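You operate a simulated robot arm through the tools that you are given. There is no shell and no other tool. Be economical: measure what you need, move in short steps, check, and stop when the job is done.

Carry out the task below with a simulated robot arm. There is one attempt and no reset: what you move stays moved.

## Task
Put two of the weights from the top of the long table on the sofa end of the long table. Then open the purple drawer, take the pink stopper on the top of the long table and put it away in the inside of the purple drawer and shut the drawer again. Then put the blue jug in the sink. Then put two of the two-pod strips from the top of the long table on the snack cupboard top. Then pull the green door open. Keep to this order. Set down upright: weight, blue jug.

Only the result counts: the job must be done as asked and must still hold three seconds after the hand-in. Knocking over, shifting, dropping, spilling or breaking anything else fails it. Lids that push on must go on centred and level and be pressed home; caps that screw on are set level and turned clockwise until they are tight.

## Robot
A 7-joint arm with a fingered hand on a trunk, on a base that drives. Base frame: it is fixed to the floor where the robot stands at the start and does not move with it; the origin is under the middle of the robot, x ahead of it, y to its left, z up; the surface under the hand at the start is at about z = 0.74. Units: m, degrees, N and s.
With the tool pointing down near the work surface it reaches from about 0.22 to 0.76 m from the robot's upright axis, wherever it stands. Its first joint turns from -166.0 to 166.0 degrees. Places, roughly: blue jug [0.75, 0.75, 0.75]; green door [-1.3, 1.7, 0.4]; inside of the purple drawer [1.7, 3.1, 0.7]; pink stopper (3x3x2 cm) [0.6, 0.6, 0.7]; purple drawer [1.7, 3.1, 0.7]; sink [-1.5, 3.1, 0.7]; snack cupboard top [-1, -3.7, 0.9]; sofa end of the long table [0.8, -2.3, 0.7]; two-pod strip (7x5x4 cm) [0.4, 0.7, 0.8]; weight [0.5, 0, 0.75]. Payload 4 kg.
The tool frame sits at the grasp point between the pads (the TCP): z along the fingers, y along the line on which they close. The tips reach 0.028 m beyond it. The gripper opens to 0.168 m. The gripper's body begins 0.079 m behind the TCP. The gripper is a hand of 4 fingers: y runs from the thumb to the fingers, the wrist lies at [0, 0, -0.249] in the tool frame, and closing takes about 1.5 s.
Orientation is told as [roll, pitch, yaw] about the base's x, y, z axes, in that order, counted from this pose: with the fingers straight down and closing along the base's y, the tool's x points along the base's -x, its y along +y and its z along -z.

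## Interface
- The arm moves only by the tool move_arm. Its argument "series" is a list that holds one entry, the list of rows, each a list of 6 numbers: the shift along the tool's x, y, z in units of 40 mm (1.0 is 40 mm), then the turn, a rotation vector about the tool's x, y, z in units of 4 degrees (1.0 is 4 degrees). In form: [[[x, y, z, rx, ry, rz], ...]]. A call has 1 to 8 rows; each row shifts and turns the commanded pose from where the row before left it, along the tool's axes as they then stand. "hand" is the finger opening in m, from 0 to 0.168, set as the call begins (left out, the last holds). A call with a number of a shift or a turn outside -1 to 1 is refused whole. Each row takes 0.2 s and may step no farther than 0.05 m and 8.6 degrees from the row before; otherwise, or with a gripper value out of range, the whole call is refused. A pose out of reach is approached as far as the arm can. The call stops where the force on the tool passes 40 N (or 10 N more than at its start, if that is more) or the arm is blocked; 0.2 s more then pass. Each finger travels about 0.153 m/s and halts on what it meets, pressing with about 26 N; the grip force reading is that of the motor and also rises with nothing between the fingers. The clock runs only during rows and for 0.2 s after the last one: add rows that do not move to give the fingers time. It gives the time, the measured TCP pose, the force on the tool (base axes), the opening and the grip force at its end, in the units of the frame above (readings bear some noise), with the torque about the TCP (base axes, N m) and any sound that the robot's microphone picked up.
- Cameras (640 x 400 px; columns grow to the right, rows downward): "scene" is now at [0.0316, 0.1851, 1.4216]; the picture's right is [0.14, -0.99, 0.00], its down [-0.71, -0.10, -0.70] and it looks along [0.69, 0.10, -0.72] (base axes); focal length 280 px, centre (320, 200). "wrist" rides on the gripper at [0.06, -0.06, -0.11] in the tool frame; the picture's right is [0.71, 0.71, 0.00], its down [-0.56, 0.56, -0.61] and it looks along [-0.43, 0.43, 0.79] (tool axes); focal length 265 px, centre (320, 200). There is no depth. A picture from a camera that has moved, and an enlarged one, comes with that camera's place and axes in the base frame and with its lens. The place of the scene camera against the robot may be out by one fixed shift of up to 0.025 m in any direction.
- grab_frame(camera): a new picture of that camera. The clock stands still meanwhile.
- raise_lower(by): slides the trunk up (or, below 0, down) by that many m; the arm and the scene camera ride with it, the base frame stays. It gives what a move gives, with no picture.
- roll_base(legs): drives the robot by 1 to 6 legs, each [ahead, turn to the left] in m and degrees, along the robot's own axes; the way and the turn of a leg run together, so that a leg with both is an arc; at most 1.5 m and 180 degrees a leg. The arm and the cameras ride along, it lands a little off, and it stops where it bumps. It gives what a move gives.
- finger_targets(finger1, finger2, finger3, thumb_bend): sets how far each is bent, from 0 (flat) to 1 (curled in); at 0.3 the hand is open as for a grip, at 0.7 the pads meet at the TCP. One left out holds its place. A second passes; each finger stops where it meets its share of the squeeze, and holds until it gets a number again. A gripper value or a shape takes the hand back. It gives what a move gives, with no picture; readings hold the bend of each and the force on the fingers (four entries, about 0 where the hand has none), thumb and palm.
- set_grasp(shape): the hand has 4 fingers and takes this shape, open, in about a second: jaw (thumb against the fingers, like two jaws); tri (thumb and two fingers); tip (a fingertip pinch); poke (one finger out to press); point (the index stretched); flat (the hand flat); cup (the hand cupped); fist (a fist). The gripper value then closes the fingers along that shape, each until it touches; the sizes above hold for jaw. It gives what a move gives, with no picture.
- head_to(pan, tilt): turns the head with the scene camera to pan (to the left, within 155 degrees either way) and tilt (down, from -29 to 69), counted from straight ahead of the robot. It gives what a move gives.
- enlarge(camera, box): a new picture of the part [left, top, right, bottom] of that camera's present view, enlarged. The clock stands still meanwhile.
- close_job(): hands the job in; it is judged then, once.

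Go step by step. Nothing tells you exact positions but the pictures and the camera data: compare them with the known pose of the tool, close in by small moves and look again before you grip or let go. The budget is 217 turns and 218 pictures, counting those below and the enlarged ones. Unless the task says otherwise, let go and move clear before handing in.

The tools are called after "Emit:" as a command line: name --argument value ..., lists and objects as JSON in quotes. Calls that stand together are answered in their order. move_arm: Moves the arm, as the interface text tells. Its arguments: {"type":"object","properties":{"series":{"type":"array"},"hand":{"type":"number"}},"required":["series"]} The other tools are called the same way: raise_lower (by) slides the trunk up or down; set_grasp (shape) gives the hand a shape; finger_targets (finger1, finger2, finger3, thumb_bend) moves the fingers one by one; roll_base (legs) drives the base; head_to (pan, tilt) turns the head that bears the scene camera; grab_frame (camera) takes a picture; enlarge (camera, box) takes an enlarged picture of a part of a camera's view; close_job () hands the job in.

At the start:

```text
clock: 0.0
tool_pos: [0.3929, 0.3554, 1.006]
tcp_rot: [-0.1, -0.1, -0.1]
force: [0.2, 1.0, 0.1]
ft_torque: [-0.01, 0.01, 0.03]
width: 0.1679
finger_force: 0.0
shape: jaw
bend: [0.3, 0.3, 0.3, 0.3]
finger forces: [0.0, 0.1, 0.1, 0.1, 0.1, 0.0]
trunk travel left (down, up): [-0.45, 0.14]
robot x, y, heading: [-0.0016, 0.0007, 0.0]
head pan, tilt: [8.1, 45.7]
```

scene: 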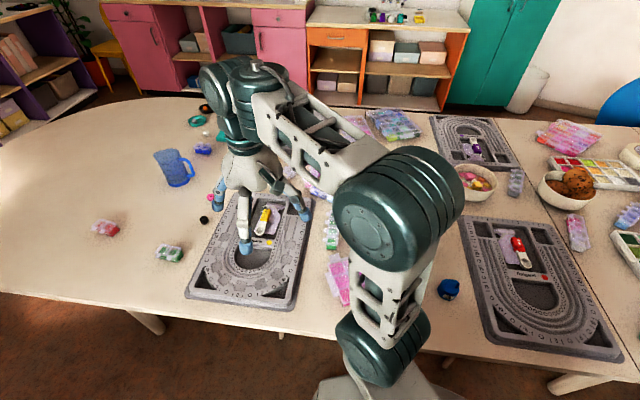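
wrist: 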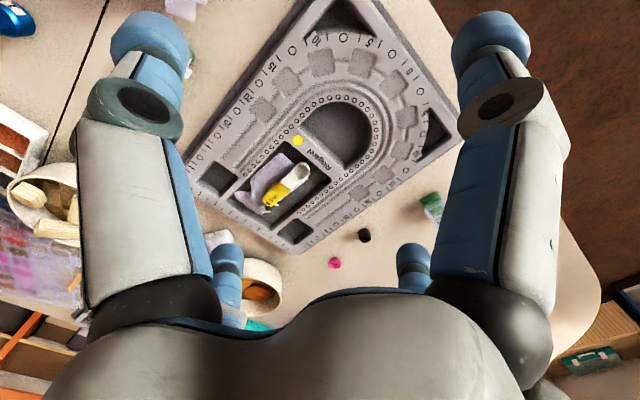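

I see a long craft table with trays, a blue jug at left, small pod strips in red and green, and a blue thing that may be a weight. I'll look around with the head first.

Emit:
head_to --pan -30 --tilt 45

Emit:
grab_frame --camera "scene"

Emit:
head_to --pan -80 --tilt 25

Emit:
grab_frame --camera "scene"

Emit:
head_to --pan 45 --tilt 20

Emit:
grab_frame --camera "scene"

Emit:
head_to --pan 120 --tilt 20

Emit:
grab_frame --camera "scene"

Emit:
head_to --pan -130 --tilt 15

Emit:
grab_frame --camera "scene"

```text
clock: 1.0
tool_pos: [0.3926, 0.3543, 1.0069]
tcp_rot: [0.1, -0.1, -0.1]
force: [-0.1, -1.0, -0.7]
ft_torque: [-0.02, -0.01, -0.03]
width: 0.168
finger_force: 0.1
shape: jaw
bend: [0.3, 0.3, 0.3, 0.3]
finger forces: [0.0, 0.0, 0.1, 0.1, 0.1, 0.0]
trunk travel left (down, up): [-0.45, 0.14]
robot x, y, heading: [-0.0032, 0.0005, -0.0]
head pan, tilt: [-30.0, 45.0]
```

```text
215 pictures are left
camera scene: at [0.0221, 0.1332, 1.4226], right [-0.5, -0.87, 0.0], down [-0.61, 0.35, -0.71], along [0.61, -0.35, -0.71], focal length 280 px, centre (320, 200)
```

scene: 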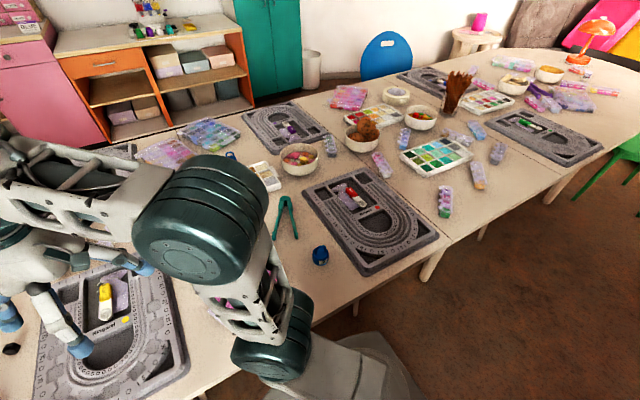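

```text
clock: 2.2
tool_pos: [0.392, 0.3547, 1.0076]
tcp_rot: [-0.1, -0.1, -0.1]
force: [-0.8, 0.6, -0.4]
ft_torque: [0.01, 0.01, 0.02]
width: 0.1677
finger_force: 0.0
shape: jaw
bend: [0.3, 0.3, 0.3, 0.3]
finger forces: [0.1, 0.0, 0.0, 0.0, 0.1, 0.0]
trunk travel left (down, up): [-0.45, 0.14]
robot x, y, heading: [0.0035, 0.0006, -0.1]
head pan, tilt: [-80.0, 25.0]
```

```text
214 pictures are left
camera scene: at [-0.0323, 0.0831, 1.4532], right [-0.98, -0.17, 0.0], down [-0.07, 0.42, -0.91], along [0.16, -0.89, -0.42], focal length 280 px, centre (320, 200)
```

scene: 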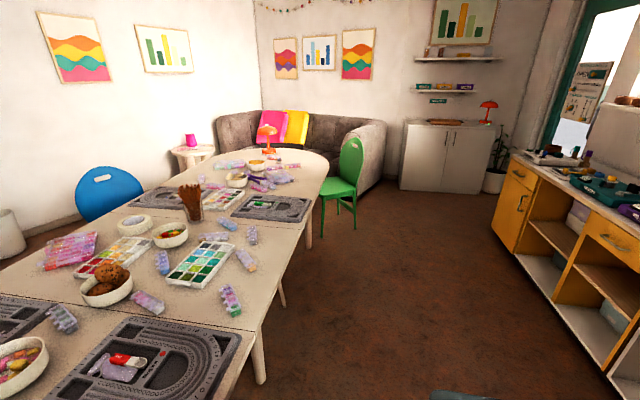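

```text
clock: 4.3
tool_pos: [0.3933, 0.3541, 1.0069]
tcp_rot: [0.0, 0.0, -0.1]
force: [1.2, 0.7, -0.5]
ft_torque: [0.04, 0.01, 0.0]
width: 0.1679
finger_force: 0.0
shape: jaw
bend: [0.3, 0.3, 0.3, 0.3]
finger forces: [0.1, 0.0, 0.0, 0.0, 0.0, 0.0]
trunk travel left (down, up): [-0.45, 0.14]
robot x, y, heading: [0.0006, 0.0022, 0.1]
head pan, tilt: [45.0, 20.0]
```

```text
213 pictures are left
camera scene: at [0.0175, 0.2396, 1.4613], right [0.71, -0.71, 0.0], down [-0.24, -0.24, -0.94], along [0.66, 0.66, -0.34], focal length 280 px, centre (320, 200)
```

scene: 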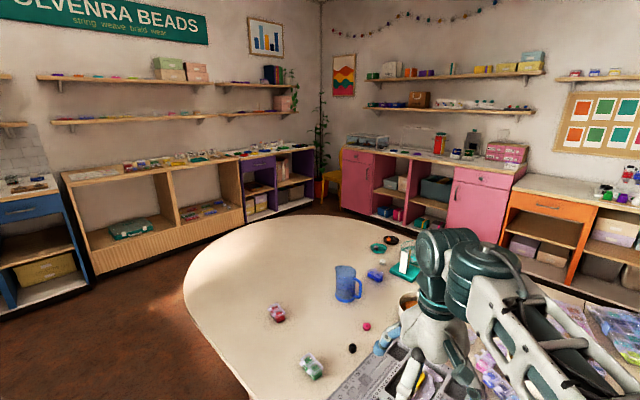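

```text
clock: 5.7
tool_pos: [0.3923, 0.3547, 1.0076]
tcp_rot: [-0.1, 0.0, -0.1]
force: [-0.1, -0.2, -0.2]
ft_torque: [-0.01, -0.02, -0.02]
width: 0.1679
finger_force: 0.0
shape: jaw
bend: [0.3, 0.3, 0.3, 0.3]
finger forces: [0.0, 0.0, 0.1, 0.0, 0.0, 0.1]
trunk travel left (down, up): [-0.45, 0.14]
robot x, y, heading: [-0.0033, 0.0043, -0.1]
head pan, tilt: [120.0, 20.0]
```

```text
212 pictures are left
camera scene: at [-0.0949, 0.2545, 1.4613], right [0.87, 0.5, 0.0], down [0.17, -0.3, -0.94], along [-0.47, 0.81, -0.34], focal length 280 px, centre (320, 200)
```

scene: 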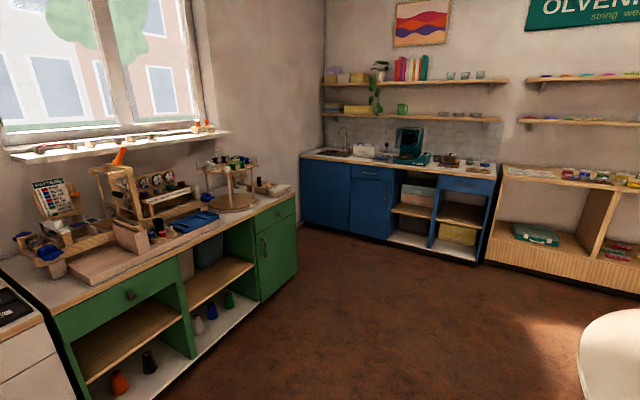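

```text
clock: 9.2
tool_pos: [0.3923, 0.3535, 1.0065]
tcp_rot: [0.0, 0.1, -0.1]
force: [0.6, 0.1, 0.5]
ft_torque: [0.01, 0.0, -0.01]
width: 0.1676
finger_force: 0.1
shape: jaw
bend: [0.3, 0.3, 0.3, 0.3]
finger forces: [0.0, 0.0, 0.0, 0.0, 0.0, 0.0]
trunk travel left (down, up): [-0.45, 0.14]
robot x, y, heading: [0.0024, -0.0001, -0.3]
head pan, tilt: [-130.0, 15.0]
```

```text
211 pictures are left
camera scene: at [-0.1084, 0.1022, 1.4695], right [-0.77, 0.64, 0.0], down [0.17, 0.2, -0.97], along [-0.62, -0.74, -0.26], focal length 280 px, centre (320, 200)
```

scene: 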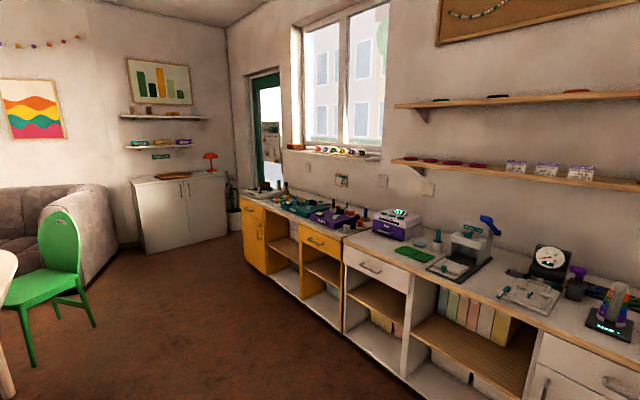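

The blue bead-like thing near [0.41, -0.08] is probably a weight. I'll look closer at the table.

Emit:
head_to --pan -25 --tilt 50

Emit:
enlarge --camera "scene" --box '[300, 80, 620, 280]'

Emit:
enlarge --camera "scene" --box '[100, 0, 420, 200]'

Emit:
head_to --pan 45 --tilt 45

Emit:
grab_frame --camera "scene"

Emit:
enlarge --camera "scene" --box '[180, 40, 500, 240]'

```text
clock: 11.1
tool_pos: [0.3929, 0.3535, 1.0075]
tcp_rot: [0.0, -0.1, -0.1]
force: [0.1, -0.9, 0.9]
ft_torque: [0.0, 0.01, 0.0]
width: 0.1679
finger_force: 0.0
shape: jaw
bend: [0.3, 0.3, 0.3, 0.3]
finger forces: [0.0, 0.1, 0.0, 0.0, 0.0, 0.0]
trunk travel left (down, up): [-0.45, 0.14]
robot x, y, heading: [-0.0002, 0.0008, 0.1]
head pan, tilt: [-25.0, 50.0]
```

```text
2.00 times, centred on (460, 180) of scene
camera zoom: at [0.0214, 0.1412, 1.4157], right [-0.42, -0.91, 0.0], down [-0.69, 0.32, -0.64], along [0.58, -0.27, -0.77], focal length 560 px, centre (40, 240)
```

zoom: 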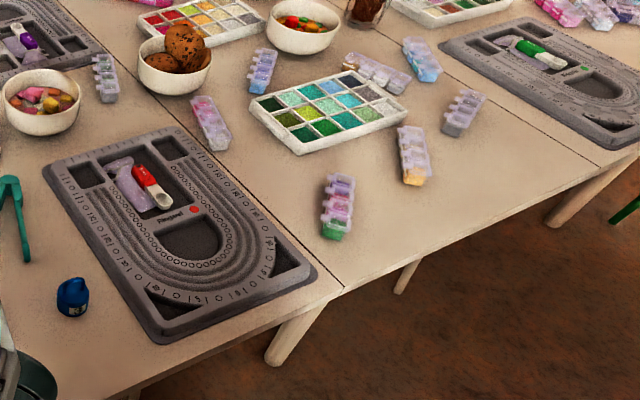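

```text
2.00 times, centred on (260, 100) of scene
camera zoom: at [0.0214, 0.1412, 1.4157], right [-0.42, -0.91, 0.0], down [-0.69, 0.32, -0.64], along [0.58, -0.27, -0.77], focal length 560 px, centre (440, 400)
```

zoom: 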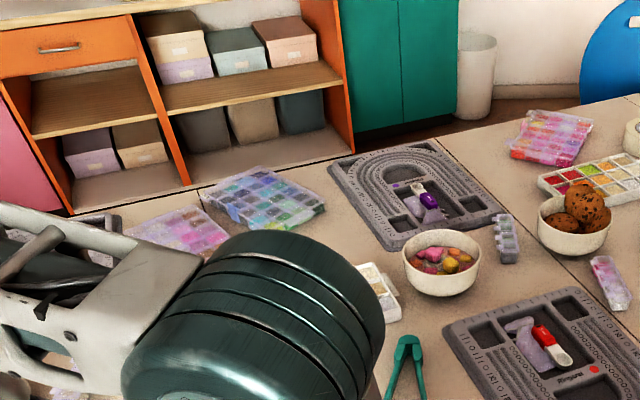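

```text
clock: 12.5
tool_pos: [0.3924, 0.3533, 1.0073]
tcp_rot: [-0.1, 0.0, -0.1]
force: [-0.1, 0.7, 0.1]
ft_torque: [0.01, 0.02, -0.02]
width: 0.1679
finger_force: 0.1
shape: jaw
bend: [0.3, 0.3, 0.3, 0.3]
finger forces: [0.0, 0.0, 0.1, 0.0, 0.1, 0.0]
trunk travel left (down, up): [-0.45, 0.14]
robot x, y, heading: [-0.0027, -0.0004, 0.3]
head pan, tilt: [45.0, 45.0]
```

```text
208 pictures are left
camera scene: at [0.0092, 0.2313, 1.4226], right [0.71, -0.71, 0.0], down [-0.5, -0.5, -0.71], along [0.5, 0.5, -0.71], focal length 280 px, centre (320, 200)
```

scene: 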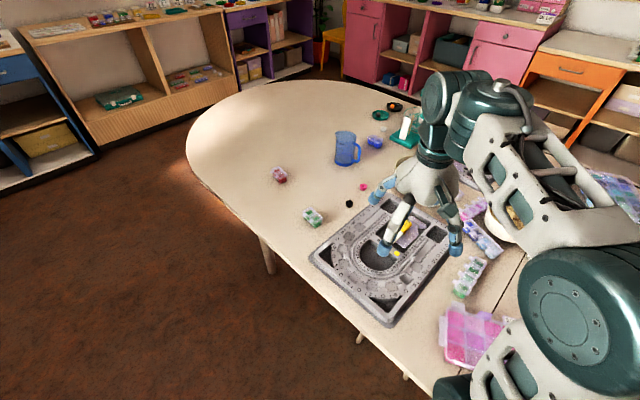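

```text
2.00 times, centred on (340, 140) of scene
camera zoom: at [0.0092, 0.2313, 1.4226], right [0.71, -0.71, 0.0], down [-0.5, -0.5, -0.71], along [0.5, 0.5, -0.71], focal length 560 px, centre (280, 320)
```

zoom: 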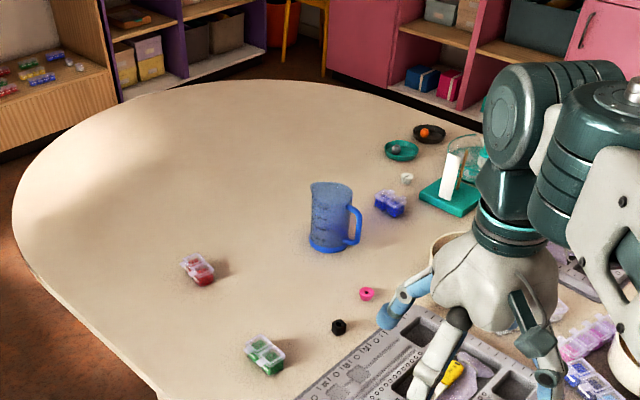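

Several candidates: a blue weight near [0.41, -0.08], another near [0.6, 0.06]; pod strips in red, green and blue; the pink stopper by the black one. I'll move the hand over the first weight.

Emit:
move_arm --series '[[[0, -1, 0, 0, 0, 0], [0, -1, 0, 0, 0, 0], [0, -1, 0, 0, 0, 0], [0, -1, 0, 0, 0, 0], [0, -1, 0, 0, 0, 0], [0, -1, 0, 0, 0, 0], [0, -1, 0, 0, 0, 0], [0, -1, 0, 0, 0, 0]]]'

Emit:
head_to --pan 0 --tilt 50

Emit:
grab_frame --camera "scene"

Emit:
grab_frame --camera "wrist"

```text
clock: 14.3
tool_pos: [0.3926, 0.034, 1.0062]
tcp_rot: [0.0, 0.1, 0.0]
force: [0.4, 0.6, 0.0]
ft_torque: [-0.02, 0.01, -0.03]
width: 0.168
finger_force: 0.1
shape: jaw
bend: [0.3, 0.3, 0.3, 0.3]
finger forces: [0.0, 0.0, 0.1, 0.0, 0.1, 0.0]
trunk travel left (down, up): [-0.45, 0.14]
robot x, y, heading: [0.0001, 0.0053, -0.0]
head pan, tilt: [45.0, 45.0]
```

```text
clock: 15.4
tool_pos: [0.3933, 0.0354, 1.0065]
tcp_rot: [0.0, 0.0, -0.1]
force: [0.1, -1.0, 0.3]
ft_torque: [-0.01, 0.0, 0.02]
width: 0.1677
finger_force: 0.0
shape: jaw
bend: [0.3, 0.3, 0.3, 0.3]
finger forces: [0.0, 0.0, 0.0, 0.0, 0.1, 0.1]
trunk travel left (down, up): [-0.45, 0.14]
robot x, y, heading: [0.0022, 0.0019, -0.1]
head pan, tilt: [0.0, 50.0]
```

```text
206 pictures are left
camera scene: at [0.0286, 0.1737, 1.4157], right [0.0, -1.0, 0.0], down [-0.77, 0.0, -0.64], along [0.64, 0.0, -0.77], focal length 280 px, centre (320, 200)
```

scene: 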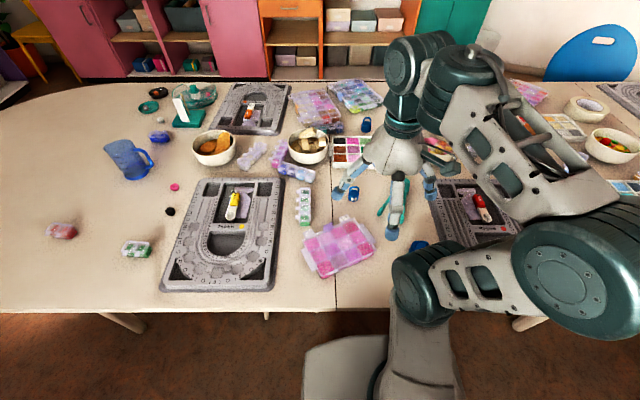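

```text
205 pictures are left
camera wrist: at [0.3319, -0.0244, 1.1171], right [-0.71, 0.71, 0.0], down [0.56, 0.56, 0.61], along [0.44, 0.43, -0.79], focal length 265 px, centre (320, 200)
```

wrist: 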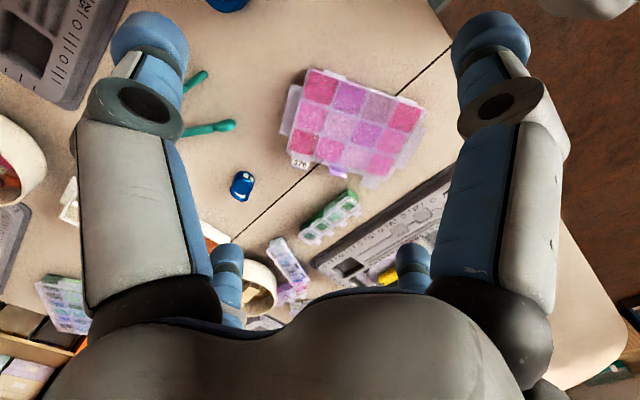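

Three blue kettlebell-like things appear: near [0.99,0], [0.6,0.06], [0.41,-0.08]. Zooming in.

Emit:
enlarge --camera "scene" --box '[330, 110, 390, 148]'

Emit:
enlarge --camera "wrist" --box '[200, 150, 280, 200]'

Emit:
enlarge --camera "scene" --box '[330, 170, 450, 260]'

Emit:
enlarge --camera "scene" --box '[10, 90, 250, 270]'

```text
10.53 times, centred on (360, 129) of scene
camera zoom: at [0.0286, 0.1737, 1.4157], right [0.0, -1.0, 0.0], down [-0.77, 0.0, -0.64], along [0.64, 0.0, -0.77], focal length 2950 px, centre (-101, 947)
```

zoom: 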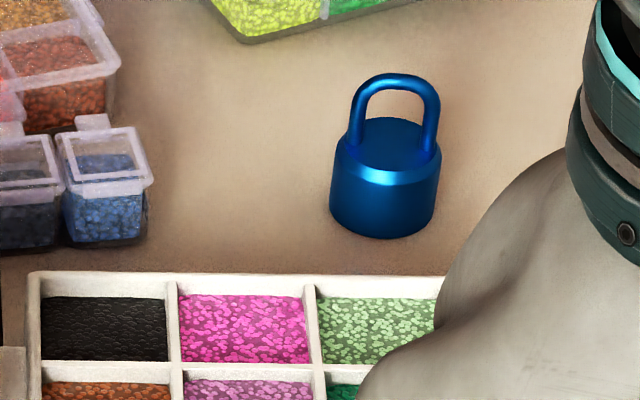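

```text
8.00 times, centred on (240, 175) of wrist
camera zoom: at [0.3319, -0.0244, 1.1171], right [-0.71, 0.71, 0.0], down [0.56, 0.56, 0.61], along [0.44, 0.43, -0.79], focal length 2123 px, centre (960, 400)
```

zoom: 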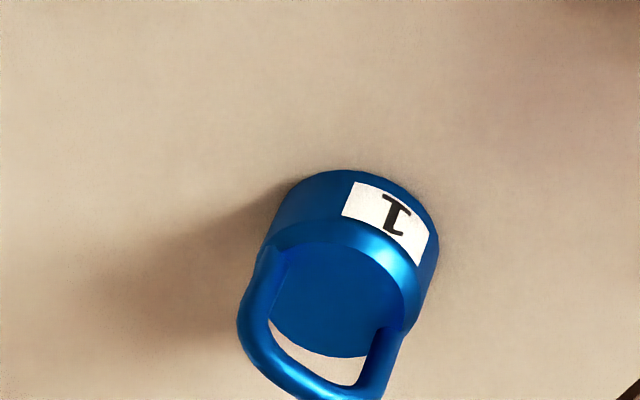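

```text
4.44 times, centred on (390, 215) of scene
camera zoom: at [0.0286, 0.1737, 1.4157], right [0.0, -1.0, 0.0], down [-0.77, 0.0, -0.64], along [0.64, 0.0, -0.77], focal length 1245 px, centre (9, 133)
```

zoom: 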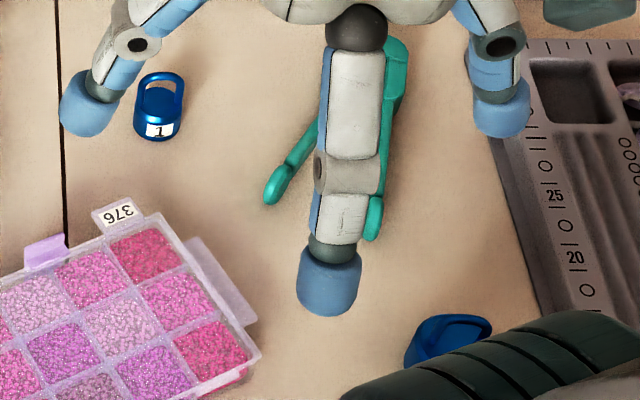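

```text
2.22 times, centred on (130, 180) of scene
camera zoom: at [0.0286, 0.1737, 1.4157], right [0.0, -1.0, 0.0], down [-0.77, 0.0, -0.64], along [0.64, 0.0, -0.77], focal length 623 px, centre (742, 244)
```

zoom: 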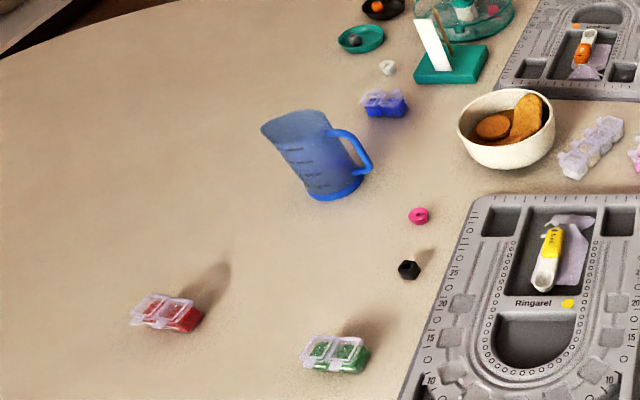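

The weights are kettlebells about 3.5 cm wide. I'll go over the "1" weight at about [0.597, 0.06] with the hand narrowed.

Emit:
move_arm --series '[[[-1, 0.12, 0.5, 0, 0, 0], [-1, 0.12, 0.5, 0, 0, 0], [-1, 0.12, 0.5, 0, 0, 0], [-1, 0.12, 0.5, 0, 0, 0], [-1, 0.12, 0.5, 0, 0, 0], [0, 0, 0, 0, 0, 0]]]' --hand 0.08

Emit:
grab_frame --camera "wrist"

Emit:
grab_frame --camera "scene"

```text
clock: 16.8
tool_pos: [0.5934, 0.0575, 0.9083]
tcp_rot: [0.0, 0.0, -0.1]
force: [0.7, 0.6, -0.6]
ft_torque: [-0.01, 0.0, 0.01]
width: 0.0803
finger_force: 0.1
shape: jaw
bend: [0.35, 0.35, 0.35, 0.35]
finger forces: [0.1, 0.0, 0.1, 0.0, 0.1, 0.1]
trunk travel left (down, up): [-0.45, 0.14]
robot x, y, heading: [0.0011, 0.0054, -0.1]
head pan, tilt: [0.0, 50.0]
```

```text
200 pictures are left
camera wrist: at [0.5315, -0.0015, 1.0177], right [-0.71, 0.71, 0.0], down [0.56, 0.56, 0.61], along [0.44, 0.43, -0.79], focal length 265 px, centre (320, 200)
```

wrist: 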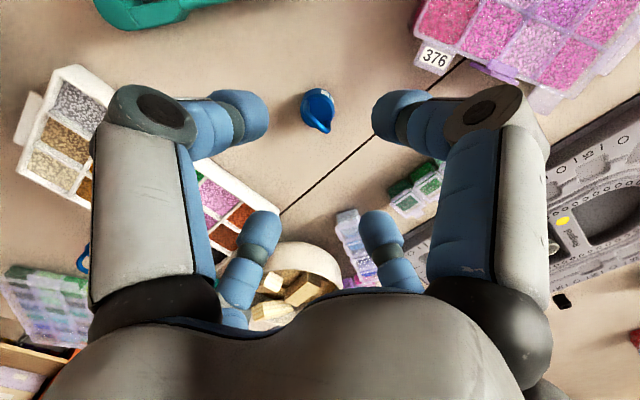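

```text
199 pictures are left
camera scene: at [0.029, 0.1737, 1.4157], right [0.0, -1.0, 0.0], down [-0.77, 0.0, -0.64], along [0.64, 0.0, -0.77], focal length 280 px, centre (320, 200)
```

scene: 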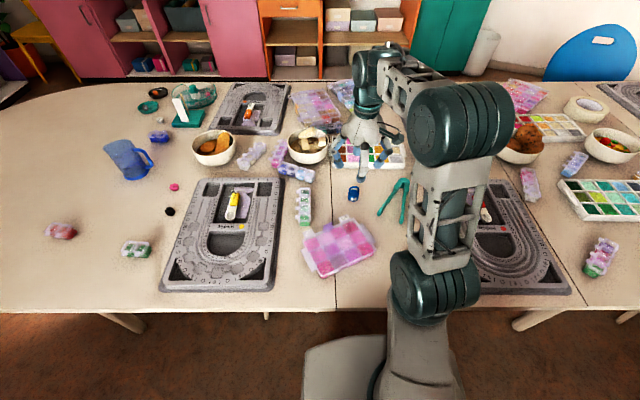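

Weight confirmed at [0.596, 0.057], centred under the hand. Descending.

Emit:
move_arm --series '[[[-0.05, 0, 0.8, 0, 0, 0], [0, 0, 0.8, 0, 0, 0], [0, 0, 0.8, 0, 0, 0]]]'

Emit:
grab_frame --camera "wrist"

```text
clock: 17.6
tool_pos: [0.5944, 0.0572, 0.812]
tcp_rot: [0.1, 0.0, -0.1]
force: [-0.1, 0.0, 0.1]
ft_torque: [0.0, -0.01, 0.0]
width: 0.0805
finger_force: 0.3
shape: jaw
bend: [0.35, 0.35, 0.35, 0.35]
finger forces: [0.0, 0.1, 0.1, 0.1, 0.1, 0.1]
trunk travel left (down, up): [-0.45, 0.14]
robot x, y, heading: [-0.0006, 0.003, -0.3]
head pan, tilt: [0.0, 50.0]
```

```text
198 pictures are left
camera wrist: at [0.5326, -0.0017, 0.922], right [-0.71, 0.71, 0.0], down [0.56, 0.56, 0.61], along [0.44, 0.43, -0.79], focal length 265 px, centre (320, 200)
```

wrist: 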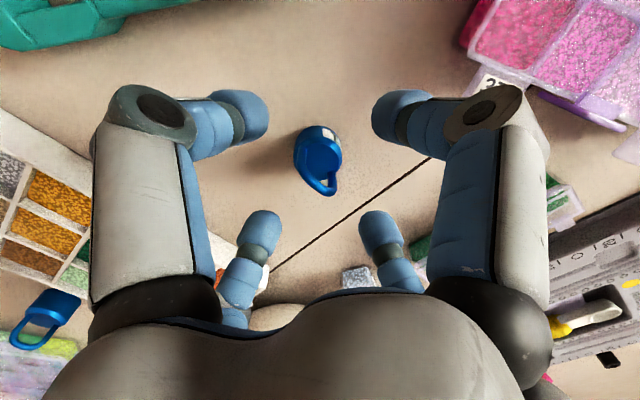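

Well centred. I'll lower to just over the table and close.

Emit:
move_arm --series '[[[-0.05, 0, 0.85, 0, 0, 0], [0, 0, 0, 0, 0, 0]]]'

Emit:
move_arm --series '[[[0, 0, 0, 0, 0, 0], [0, 0, 0, 0, 0, 0], [0, 0, 0, 0, 0, 0], [0, 0, 0, 0, 0, 0], [0, 0, 0, 0, 0, 0], [0, 0, 0, 0, 0, 0]]]' --hand 0.01

Emit:
grab_frame --camera "wrist"

```text
clock: 18.2
tool_pos: [0.5959, 0.0578, 0.7773]
tcp_rot: [0.0, 0.0, -0.2]
force: [-0.1, 1.5, -0.2]
ft_torque: [-0.01, 0.02, 0.02]
width: 0.0803
finger_force: 0.1
shape: jaw
bend: [0.35, 0.35, 0.35, 0.35]
finger forces: [0.1, 0.0, 0.0, 0.0, 0.1, 0.1]
trunk travel left (down, up): [-0.45, 0.14]
robot x, y, heading: [0.0029, 0.0018, -0.3]
head pan, tilt: [0.0, 50.0]
```

```text
clock: 19.6
tool_pos: [0.5959, 0.0579, 0.7784]
tcp_rot: [-0.2, 0.0, -0.1]
force: [0.3, -1.0, 0.9]
ft_torque: [0.0, -0.04, 0.0]
width: 0.0239
finger_force: 26.0
shape: jaw
bend: [0.75, 0.75, 0.75, 0.58]
finger forces: [23.0, 25.9, 26.1, 0.1, 23.5, 0.0]
trunk travel left (down, up): [-0.45, 0.14]
robot x, y, heading: [0.0016, 0.0025, -0.1]
head pan, tilt: [0.0, 50.0]
```

```text
197 pictures are left
camera wrist: at [0.5344, -0.0017, 0.8885], right [-0.71, 0.71, 0.0], down [0.56, 0.56, 0.61], along [0.44, 0.43, -0.79], focal length 265 px, centre (320, 200)
```

wrist: 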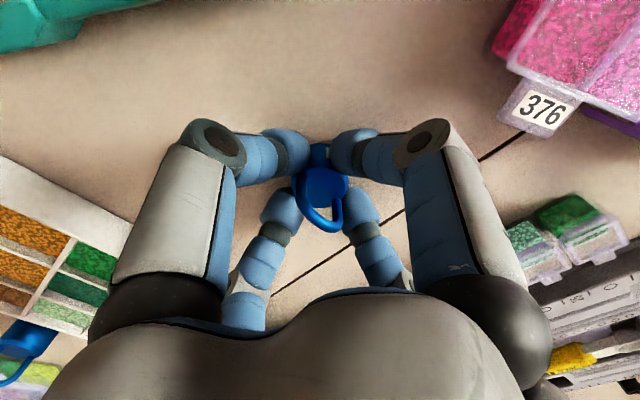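

Weight gripped by the body. Lifting straight up and tucking in for the drive to the sofa end.

Emit:
move_arm --series '[[[0, 0, -0.5, 0, 0, 0], [0, 0, -1, 0, 0, 0], [0, 0, -1, 0, 0, 0], [0, 0, -1, 0, 0, 0], [0.8, 0, -1, 0, 0, 0], [1, 0, -0.5, 0, 0, 0], [1, 0, 0, 0, 0, 0], [1, 0, 0, 0, 0, 0]]]'

Emit:
grab_frame --camera "wrist"

Emit:
head_to --pan -70 --tilt 35

Emit:
grab_frame --camera "scene"

```text
refused: row 5 steps farther than a row can; nothing moved
```

```text
196 pictures are left
camera wrist: at [0.5344, -0.0017, 0.8885], right [-0.71, 0.71, 0.0], down [0.56, 0.56, 0.61], along [0.44, 0.43, -0.79], focal length 265 px, centre (320, 200)
```

wrist: 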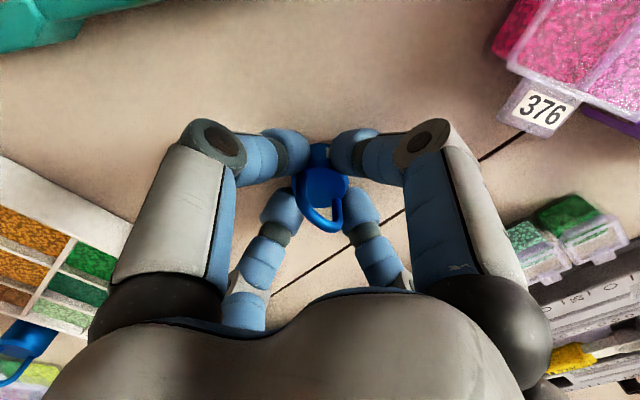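

```text
clock: 21.0
tool_pos: [0.5956, 0.0572, 0.7778]
tcp_rot: [0.1, 0.0, -0.1]
force: [0.6, -0.3, -0.1]
ft_torque: [0.07, -0.02, -0.02]
width: 0.0239
finger_force: 25.6
shape: jaw
bend: [0.75, 0.75, 0.75, 0.58]
finger forces: [23.1, 25.9, 26.1, 0.0, 23.6, 0.1]
trunk travel left (down, up): [-0.45, 0.14]
robot x, y, heading: [0.0013, -0.0004, 0.0]
head pan, tilt: [-70.0, 35.0]
```

```text
195 pictures are left
camera scene: at [-0.0182, 0.0909, 1.4375], right [-0.94, -0.34, 0.0], down [-0.2, 0.54, -0.82], along [0.28, -0.77, -0.57], focal length 280 px, centre (320, 200)
```

scene: 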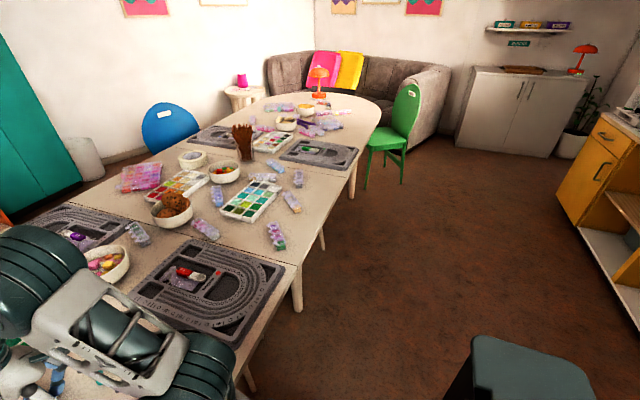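

The far sofa end is partly free; the green chair blocks part of the front. I'll lift the weight (smaller steps) and retract.

Emit:
move_arm --series '[[[0, 0, -0.5, 0, 0, 0], [0, 0, -1, 0, 0, 0], [0, 0, -1, 0, 0, 0], [0, 0, -1, 0, 0, 0], [0.8, 0, -0.8, 0, 0, 0], [0.8, 0, -0.8, 0, 0, 0], [0.8, 0, -0.8, 0, 0, 0], [0.8, 0, -0.6, 0, 0, 0]]]'

Emit:
grab_frame --camera "wrist"

Emit:
enlarge --camera "scene" --box '[200, 60, 460, 220]'

```text
clock: 22.8
tool_pos: [0.4669, 0.0578, 1.0367]
tcp_rot: [0.0, 0.0, -0.2]
force: [0.6, 0.2, -2.1]
ft_torque: [0.04, -0.02, -0.04]
width: 0.0235
finger_force: 26.1
shape: jaw
bend: [0.75, 0.75, 0.75, 0.58]
finger forces: [23.0, 26.1, 25.8, 0.0, 23.3, 0.0]
trunk travel left (down, up): [-0.45, 0.14]
robot x, y, heading: [0.0012, 0.0014, 0.1]
head pan, tilt: [-70.0, 35.0]
```

```text
194 pictures are left
camera wrist: at [0.4057, -0.0013, 1.148], right [-0.7, 0.71, 0.0], down [0.56, 0.56, 0.61], along [0.44, 0.43, -0.79], focal length 265 px, centre (320, 200)
```

wrist: 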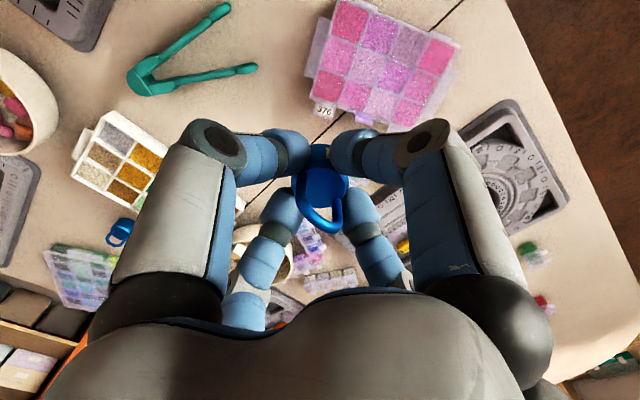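

```text
2.46 times, centred on (330, 140) of scene
camera zoom: at [-0.0184, 0.0908, 1.4375], right [-0.94, -0.34, 0.0], down [-0.2, 0.54, -0.82], along [0.28, -0.77, -0.57], focal length 690 px, centre (295, 348)
```

zoom: 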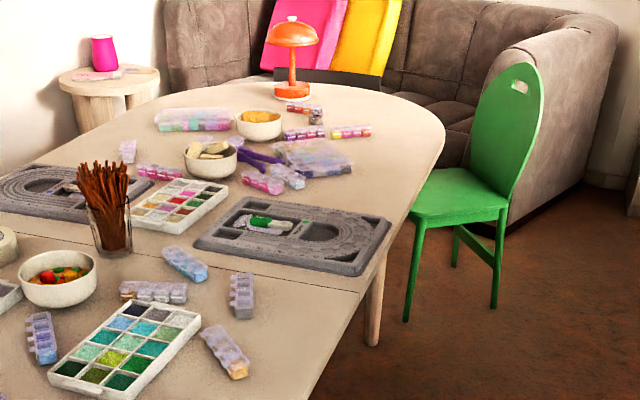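

I'll drive along the table front toward the sofa end: turn right 90°, go 1.5 m, then look.

Emit:
roll_base --legs '[[0, -90], [1.5, 0]]'

Emit:
head_to --pan 20 --tilt 40

Emit:
grab_frame --camera "scene"

```text
clock: 34.1
tool_pos: [0.0881, -1.9741, 1.0371]
tcp_rot: [0.0, 0.0, -88.8]
force: [0.1, 0.0, -1.5]
ft_torque: [-0.01, 0.03, 0.0]
width: 0.0236
finger_force: 26.0
shape: jaw
bend: [0.75, 0.75, 0.75, 0.58]
finger forces: [22.7, 26.6, 26.0, 0.0, 23.4, 0.1]
trunk travel left (down, up): [-0.45, 0.14]
robot x, y, heading: [0.0252, -1.5077, -88.9]
head pan, tilt: [-70.0, 35.0]
```

```text
clock: 35.7
tool_pos: [0.0885, -1.9745, 1.0362]
tcp_rot: [0.0, 0.0, -88.8]
force: [-0.7, 0.6, -1.6]
ft_torque: [0.0, -0.01, -0.02]
width: 0.0233
finger_force: 25.2
shape: jaw
bend: [0.75, 0.75, 0.75, 0.58]
finger forces: [22.7, 26.6, 26.0, 0.0, 23.4, 0.1]
trunk travel left (down, up): [-0.45, 0.14]
robot x, y, heading: [0.0205, -1.5098, -89.0]
head pan, tilt: [20.0, 40.0]
```

```text
192 pictures are left
camera scene: at [0.2258, -1.515, 1.4299], right [-0.93, -0.36, 0.0], down [-0.23, 0.6, -0.77], along [0.28, -0.71, -0.64], focal length 280 px, centre (320, 200)
```

scene: 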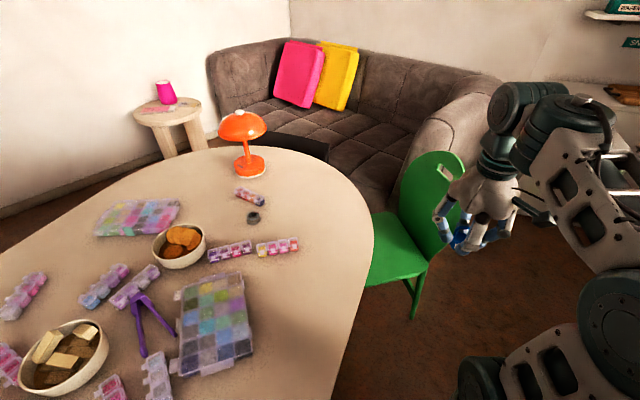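

The sofa end is visible: free spot around [0.62, -2.25]. I'll move a bit nearer, clear of the chair.

Emit:
roll_base --legs '[[0, 20], [0.28, 0], [0, 24]]'

Emit:
head_to --pan 0 --tilt 50

Emit:
grab_frame --camera "scene"

Emit:
grab_frame --camera "wrist"

```text
clock: 38.3
tool_pos: [0.319, -2.1506, 1.0227]
tcp_rot: [1.0, -3.8, -69.1]
force: [0.3, 0.4, -1.3]
ft_torque: [-0.03, 0.08, -0.01]
width: 0.0236
finger_force: 26.6
shape: jaw
bend: [0.75, 0.75, 0.75, 0.58]
finger forces: [24.4, 27.5, 27.5, 0.0, 23.3, 0.1]
trunk travel left (down, up): [-0.45, 0.14]
robot x, y, heading: [0.0785, -1.6581, -67.9]
head pan, tilt: [20.0, 40.0]
stopped in leg 2: the robot was blocked; the commanded pose is now the measured one
```

```text
clock: 39.1
tool_pos: [0.3172, -2.1486, 1.0251]
tcp_rot: [1.1, -4.0, -69.2]
force: [0.2, 0.2, -1.2]
ft_torque: [0.01, 0.02, -0.06]
width: 0.0236
finger_force: 26.3
shape: jaw
bend: [0.75, 0.75, 0.75, 0.58]
finger forces: [24.4, 27.3, 27.5, 0.0, 23.3, 0.0]
trunk travel left (down, up): [-0.45, 0.14]
robot x, y, heading: [0.0819, -1.658, -68.3]
head pan, tilt: [0.0, 50.0]
```

```text
191 pictures are left
camera scene: at [0.2099, -1.5315, 1.4309], right [-0.93, -0.37, -0.01], down [-0.26, 0.68, -0.69], along [0.26, -0.64, -0.73], focal length 280 px, centre (320, 200)
```

scene: 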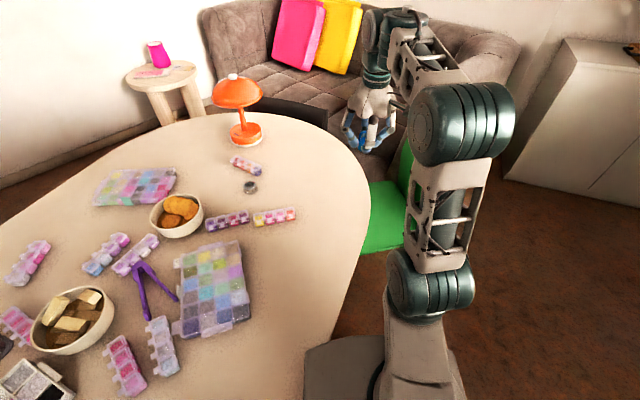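

```text
190 pictures are left
camera wrist: at [0.234, -2.1068, 1.1305], right [0.41, 0.91, -0.04], down [0.69, -0.29, 0.66], along [0.59, -0.3, -0.75], focal length 265 px, centre (320, 200)
```

wrist: 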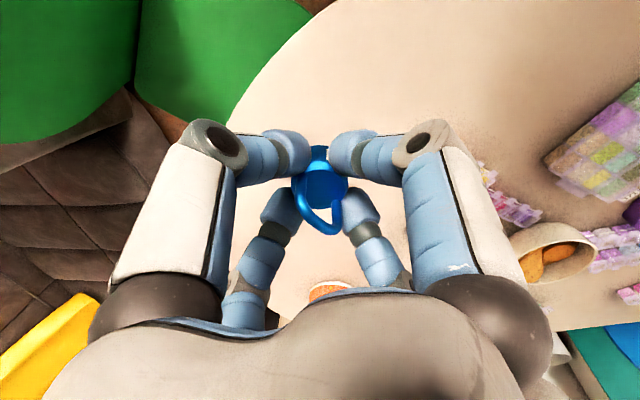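

The robot was blocked and appears pitched slightly. I'll look down around the base to see what it met.

Emit:
head_to --pan 30 --tilt 69

Emit:
grab_frame --camera "scene"

Emit:
head_to --pan -20 --tilt 60

Emit:
grab_frame --camera "scene"

```text
clock: 40.0
tool_pos: [0.3171, -2.1489, 1.0249]
tcp_rot: [1.1, -4.0, -69.3]
force: [-0.2, 0.3, -2.2]
ft_torque: [-0.04, 0.0, 0.0]
width: 0.0235
finger_force: 25.7
shape: jaw
bend: [0.75, 0.75, 0.75, 0.58]
finger forces: [24.4, 27.4, 27.5, 0.0, 23.3, 0.0]
trunk travel left (down, up): [-0.45, 0.14]
robot x, y, heading: [0.0854, -1.6562, -68.3]
head pan, tilt: [30.0, 68.8]
```

```text
189 pictures are left
camera scene: at [0.2257, -1.496, 1.4075], right [-0.62, -0.78, 0.02], down [-0.72, 0.56, -0.41], along [0.31, -0.27, -0.91], focal length 280 px, centre (320, 200)
```

scene: 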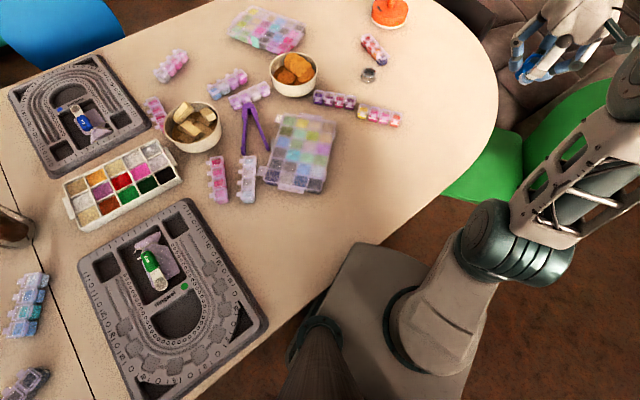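

```text
clock: 41.2
tool_pos: [0.3166, -2.1494, 1.0256]
tcp_rot: [1.1, -4.1, -69.4]
force: [0.6, -0.2, -1.1]
ft_torque: [0.0, 0.02, -0.02]
width: 0.0236
finger_force: 25.7
shape: jaw
bend: [0.75, 0.75, 0.75, 0.58]
finger forces: [24.4, 27.4, 27.5, 0.0, 23.3, 0.1]
trunk travel left (down, up): [-0.45, 0.14]
robot x, y, heading: [0.0777, -1.6584, -68.4]
head pan, tilt: [-20.0, 60.0]
```

```text
188 pictures are left
camera scene: at [0.1833, -1.5276, 1.4173], right [-1.0, -0.03, -0.03], down [-0.01, 0.84, -0.54], along [0.04, -0.54, -0.84], focal length 280 px, centre (320, 200)
```

scene: 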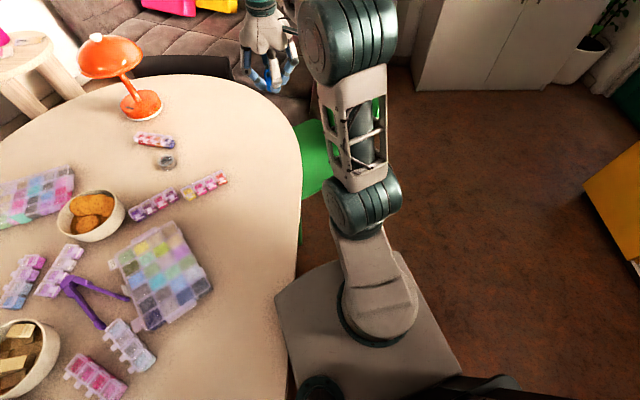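

The robot's body box (top above table height) touched the table edge with its left corner. I'll back off and approach with more clearance.

Emit:
roll_base --legs '[[-0.2, 0]]'

Emit:
grab_frame --camera "scene"

Emit:
head_to --pan -110 --tilt 60

Emit:
grab_frame --camera "scene"

```text
clock: 42.0
tool_pos: [0.3497, -2.2178, 0.985]
tcp_rot: [1.5, -4.2, -69.1]
force: [0.8, 0.9, -0.9]
ft_torque: [-0.04, 0.07, -0.02]
width: 0.0235
finger_force: 26.0
shape: jaw
bend: [0.75, 0.75, 0.75, 0.58]
finger forces: [24.1, 27.5, 27.5, 0.1, 23.1, 0.0]
trunk travel left (down, up): [-0.45, 0.14]
robot x, y, heading: [0.0752, -1.6481, -67.6]
head pan, tilt: [-20.0, 60.0]
stopped in leg 1: the robot was blocked; the commanded pose is now the measured one
```

```text
187 pictures are left
camera scene: at [0.1809, -1.5293, 1.4174], right [-1.0, -0.04, -0.03], down [-0.02, 0.84, -0.54], along [0.04, -0.54, -0.84], focal length 280 px, centre (320, 200)
```

scene: 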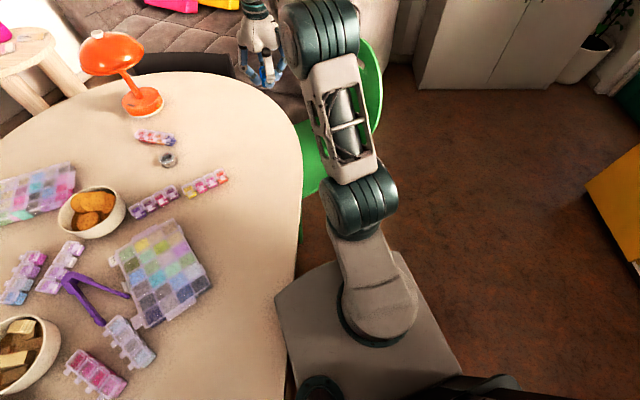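

```text
clock: 43.6
tool_pos: [0.3456, -2.2166, 0.9859]
tcp_rot: [1.5, -4.2, -69.3]
force: [0.5, 0.4, -1.3]
ft_torque: [-0.01, 0.0, -0.02]
width: 0.0237
finger_force: 25.9
shape: jaw
bend: [0.75, 0.75, 0.75, 0.58]
finger forces: [24.1, 27.5, 27.5, 0.0, 23.1, 0.0]
trunk travel left (down, up): [-0.45, 0.14]
robot x, y, heading: [0.0798, -1.6512, -68.0]
head pan, tilt: [-110.0, 60.0]
```

```text
186 pictures are left
camera scene: at [0.1115, -1.4632, 1.4121], right [-0.03, 1.0, -0.05], down [0.88, 0.01, -0.47], along [-0.47, -0.06, -0.88], focal length 280 px, centre (320, 200)
```

scene: 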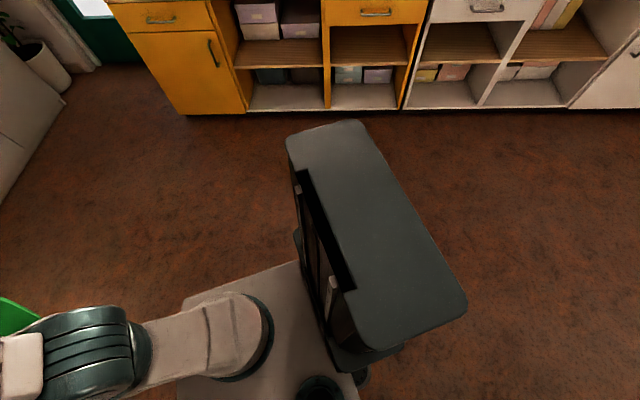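

Still blocked and tilted. I'll inspect the left front corner of the body close up before moving again.

Emit:
head_to --pan 15 --tilt 69

Emit:
enlarge --camera "scene" --box '[200, 150, 560, 400]'

Emit:
head_to --pan 75 --tilt 69

Emit:
grab_frame --camera "scene"

Emit:
head_to --pan -40 --tilt 45

Emit:
grab_frame --camera "scene"

```text
clock: 45.7
tool_pos: [0.3466, -2.2172, 0.9855]
tcp_rot: [1.4, -4.2, -69.4]
force: [-0.6, -0.5, -1.4]
ft_torque: [-0.02, 0.01, 0.0]
width: 0.0236
finger_force: 25.6
shape: jaw
bend: [0.75, 0.75, 0.75, 0.58]
finger forces: [24.1, 27.5, 27.5, 0.1, 23.1, 0.0]
trunk travel left (down, up): [-0.45, 0.14]
robot x, y, heading: [0.0797, -1.6505, -68.2]
head pan, tilt: [15.0, 68.8]
```

```text
1.60 times, centred on (380, 275) of scene
camera zoom: at [0.2116, -1.5062, 1.4077], right [-0.8, -0.6, 0.0], down [-0.55, 0.73, -0.41], along [0.25, -0.33, -0.91], focal length 448 px, centre (224, 80)
```

zoom: 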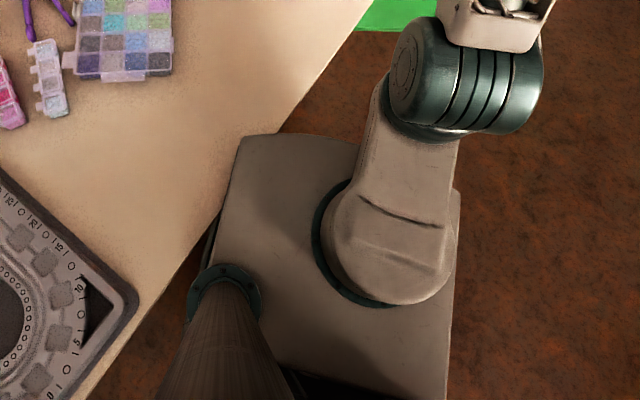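

```text
clock: 47.0
tool_pos: [0.3471, -2.2167, 0.9864]
tcp_rot: [1.5, -4.2, -69.5]
force: [-0.6, -0.6, -1.3]
ft_torque: [0.01, 0.01, -0.01]
width: 0.0237
finger_force: 25.6
shape: jaw
bend: [0.75, 0.75, 0.75, 0.58]
finger forces: [24.1, 27.5, 27.4, 0.0, 23.2, 0.0]
trunk travel left (down, up): [-0.45, 0.14]
robot x, y, heading: [0.0802, -1.6492, -68.1]
head pan, tilt: [75.0, 68.8]
```

```text
184 pictures are left
camera scene: at [0.2333, -1.455, 1.406], right [0.12, -0.99, 0.05], down [-0.91, -0.13, -0.38], along [0.39, 0.0, -0.92], focal length 280 px, centre (320, 200)
```

scene: 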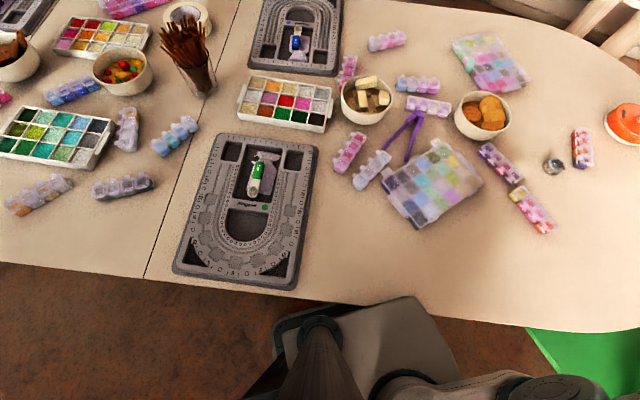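

```text
clock: 48.9
tool_pos: [0.3462, -2.2155, 0.9857]
tcp_rot: [1.5, -4.2, -69.3]
force: [-0.5, -0.3, -1.7]
ft_torque: [-0.01, -0.02, 0.02]
width: 0.0236
finger_force: 25.7
shape: jaw
bend: [0.75, 0.75, 0.75, 0.58]
finger forces: [24.2, 27.5, 27.5, 0.1, 23.1, 0.0]
trunk travel left (down, up): [-0.45, 0.14]
robot x, y, heading: [0.0789, -1.6544, -68.1]
head pan, tilt: [-40.0, 45.0]
```

```text
183 pictures are left
camera scene: at [0.1515, -1.538, 1.4362], right [-0.95, 0.31, -0.04], down [0.24, 0.64, -0.73], along [-0.2, -0.7, -0.68], focal length 280 px, centre (320, 200)
```

scene: 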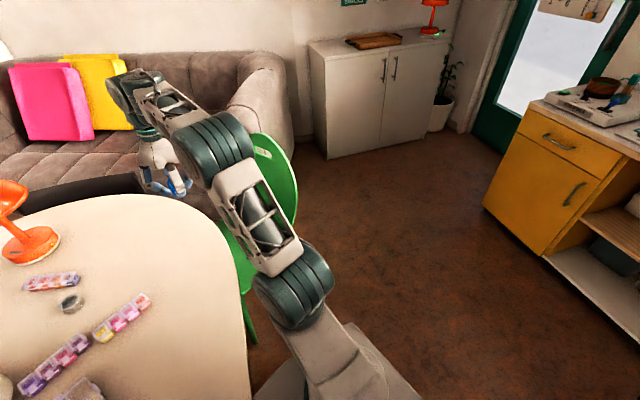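

The grey plate carrying the arm rests over the table edge. It probably rides with the trunk, so raising the trunk should free it.

Emit:
raise_lower --by 0.06

Emit:
head_to --pan 75 --tilt 69

Emit:
grab_frame --camera "scene"

```text
clock: 49.2
tool_pos: [0.3641, -2.2392, 0.9596]
tcp_rot: [1.3, -2.6, -68.6]
force: [1.6, 1.0, -0.1]
ft_torque: [-0.04, 0.1, -0.02]
width: 0.0237
finger_force: 25.8
shape: jaw
bend: [0.75, 0.75, 0.75, 0.58]
finger forces: [23.8, 27.7, 27.4, 0.1, 23.0, 0.1]
trunk travel left (down, up): [-0.455, 0.135]
robot x, y, heading: [0.0778, -1.653, -67.5]
head pan, tilt: [-40.0, 45.0]
stopped: the arm was blocked; the commanded pose is now the measured one
```

```text
clock: 51.2
tool_pos: [0.3575, -2.2411, 0.9604]
tcp_rot: [1.3, -2.7, -69.3]
force: [0.5, 0.2, -1.6]
ft_torque: [0.0, 0.0, 0.02]
width: 0.0235
finger_force: 25.7
shape: jaw
bend: [0.75, 0.75, 0.75, 0.58]
finger forces: [23.7, 27.6, 27.3, 0.0, 23.0, 0.1]
trunk travel left (down, up): [-0.455, 0.135]
robot x, y, heading: [0.0769, -1.6507, -68.0]
head pan, tilt: [75.0, 68.8]
```

```text
182 pictures are left
camera scene: at [0.2338, -1.4557, 1.4062], right [0.12, -0.99, 0.05], down [-0.91, -0.13, -0.38], along [0.39, 0.0, -0.92], focal length 280 px, centre (320, 200)
```

scene: 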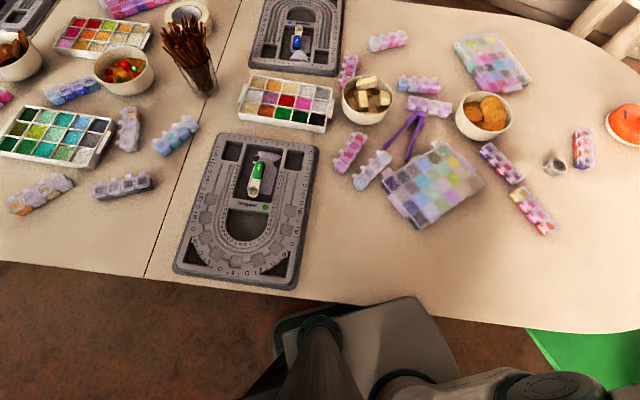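

I'll try another small raise and check whether the tilt changes.

Emit:
raise_lower --by 0.02

Emit:
grab_frame --camera "scene"

```text
clock: 51.5
tool_pos: [0.3721, -2.2606, 0.9258]
tcp_rot: [0.9, 0.0, -68.8]
force: [1.9, 0.1, -0.5]
ft_torque: [-0.04, 0.1, 0.01]
width: 0.0239
finger_force: 25.9
shape: jaw
bend: [0.76, 0.75, 0.75, 0.58]
finger forces: [23.5, 27.6, 27.3, 0.0, 22.9, 0.1]
trunk travel left (down, up): [-0.457, 0.133]
robot x, y, heading: [0.0766, -1.6471, -67.3]
head pan, tilt: [75.0, 68.8]
stopped: the arm was blocked; the commanded pose is now the measured one
```

```text
181 pictures are left
camera scene: at [0.2398, -1.4638, 1.4078], right [0.13, -0.99, 0.04], down [-0.91, -0.14, -0.38], along [0.38, 0.01, -0.92], focal length 280 px, centre (320, 200)
```

scene: 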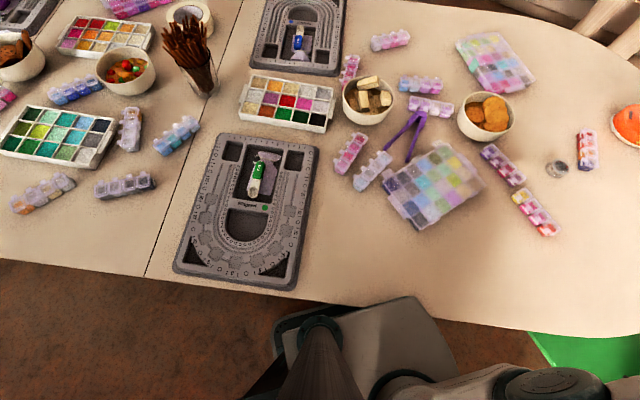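

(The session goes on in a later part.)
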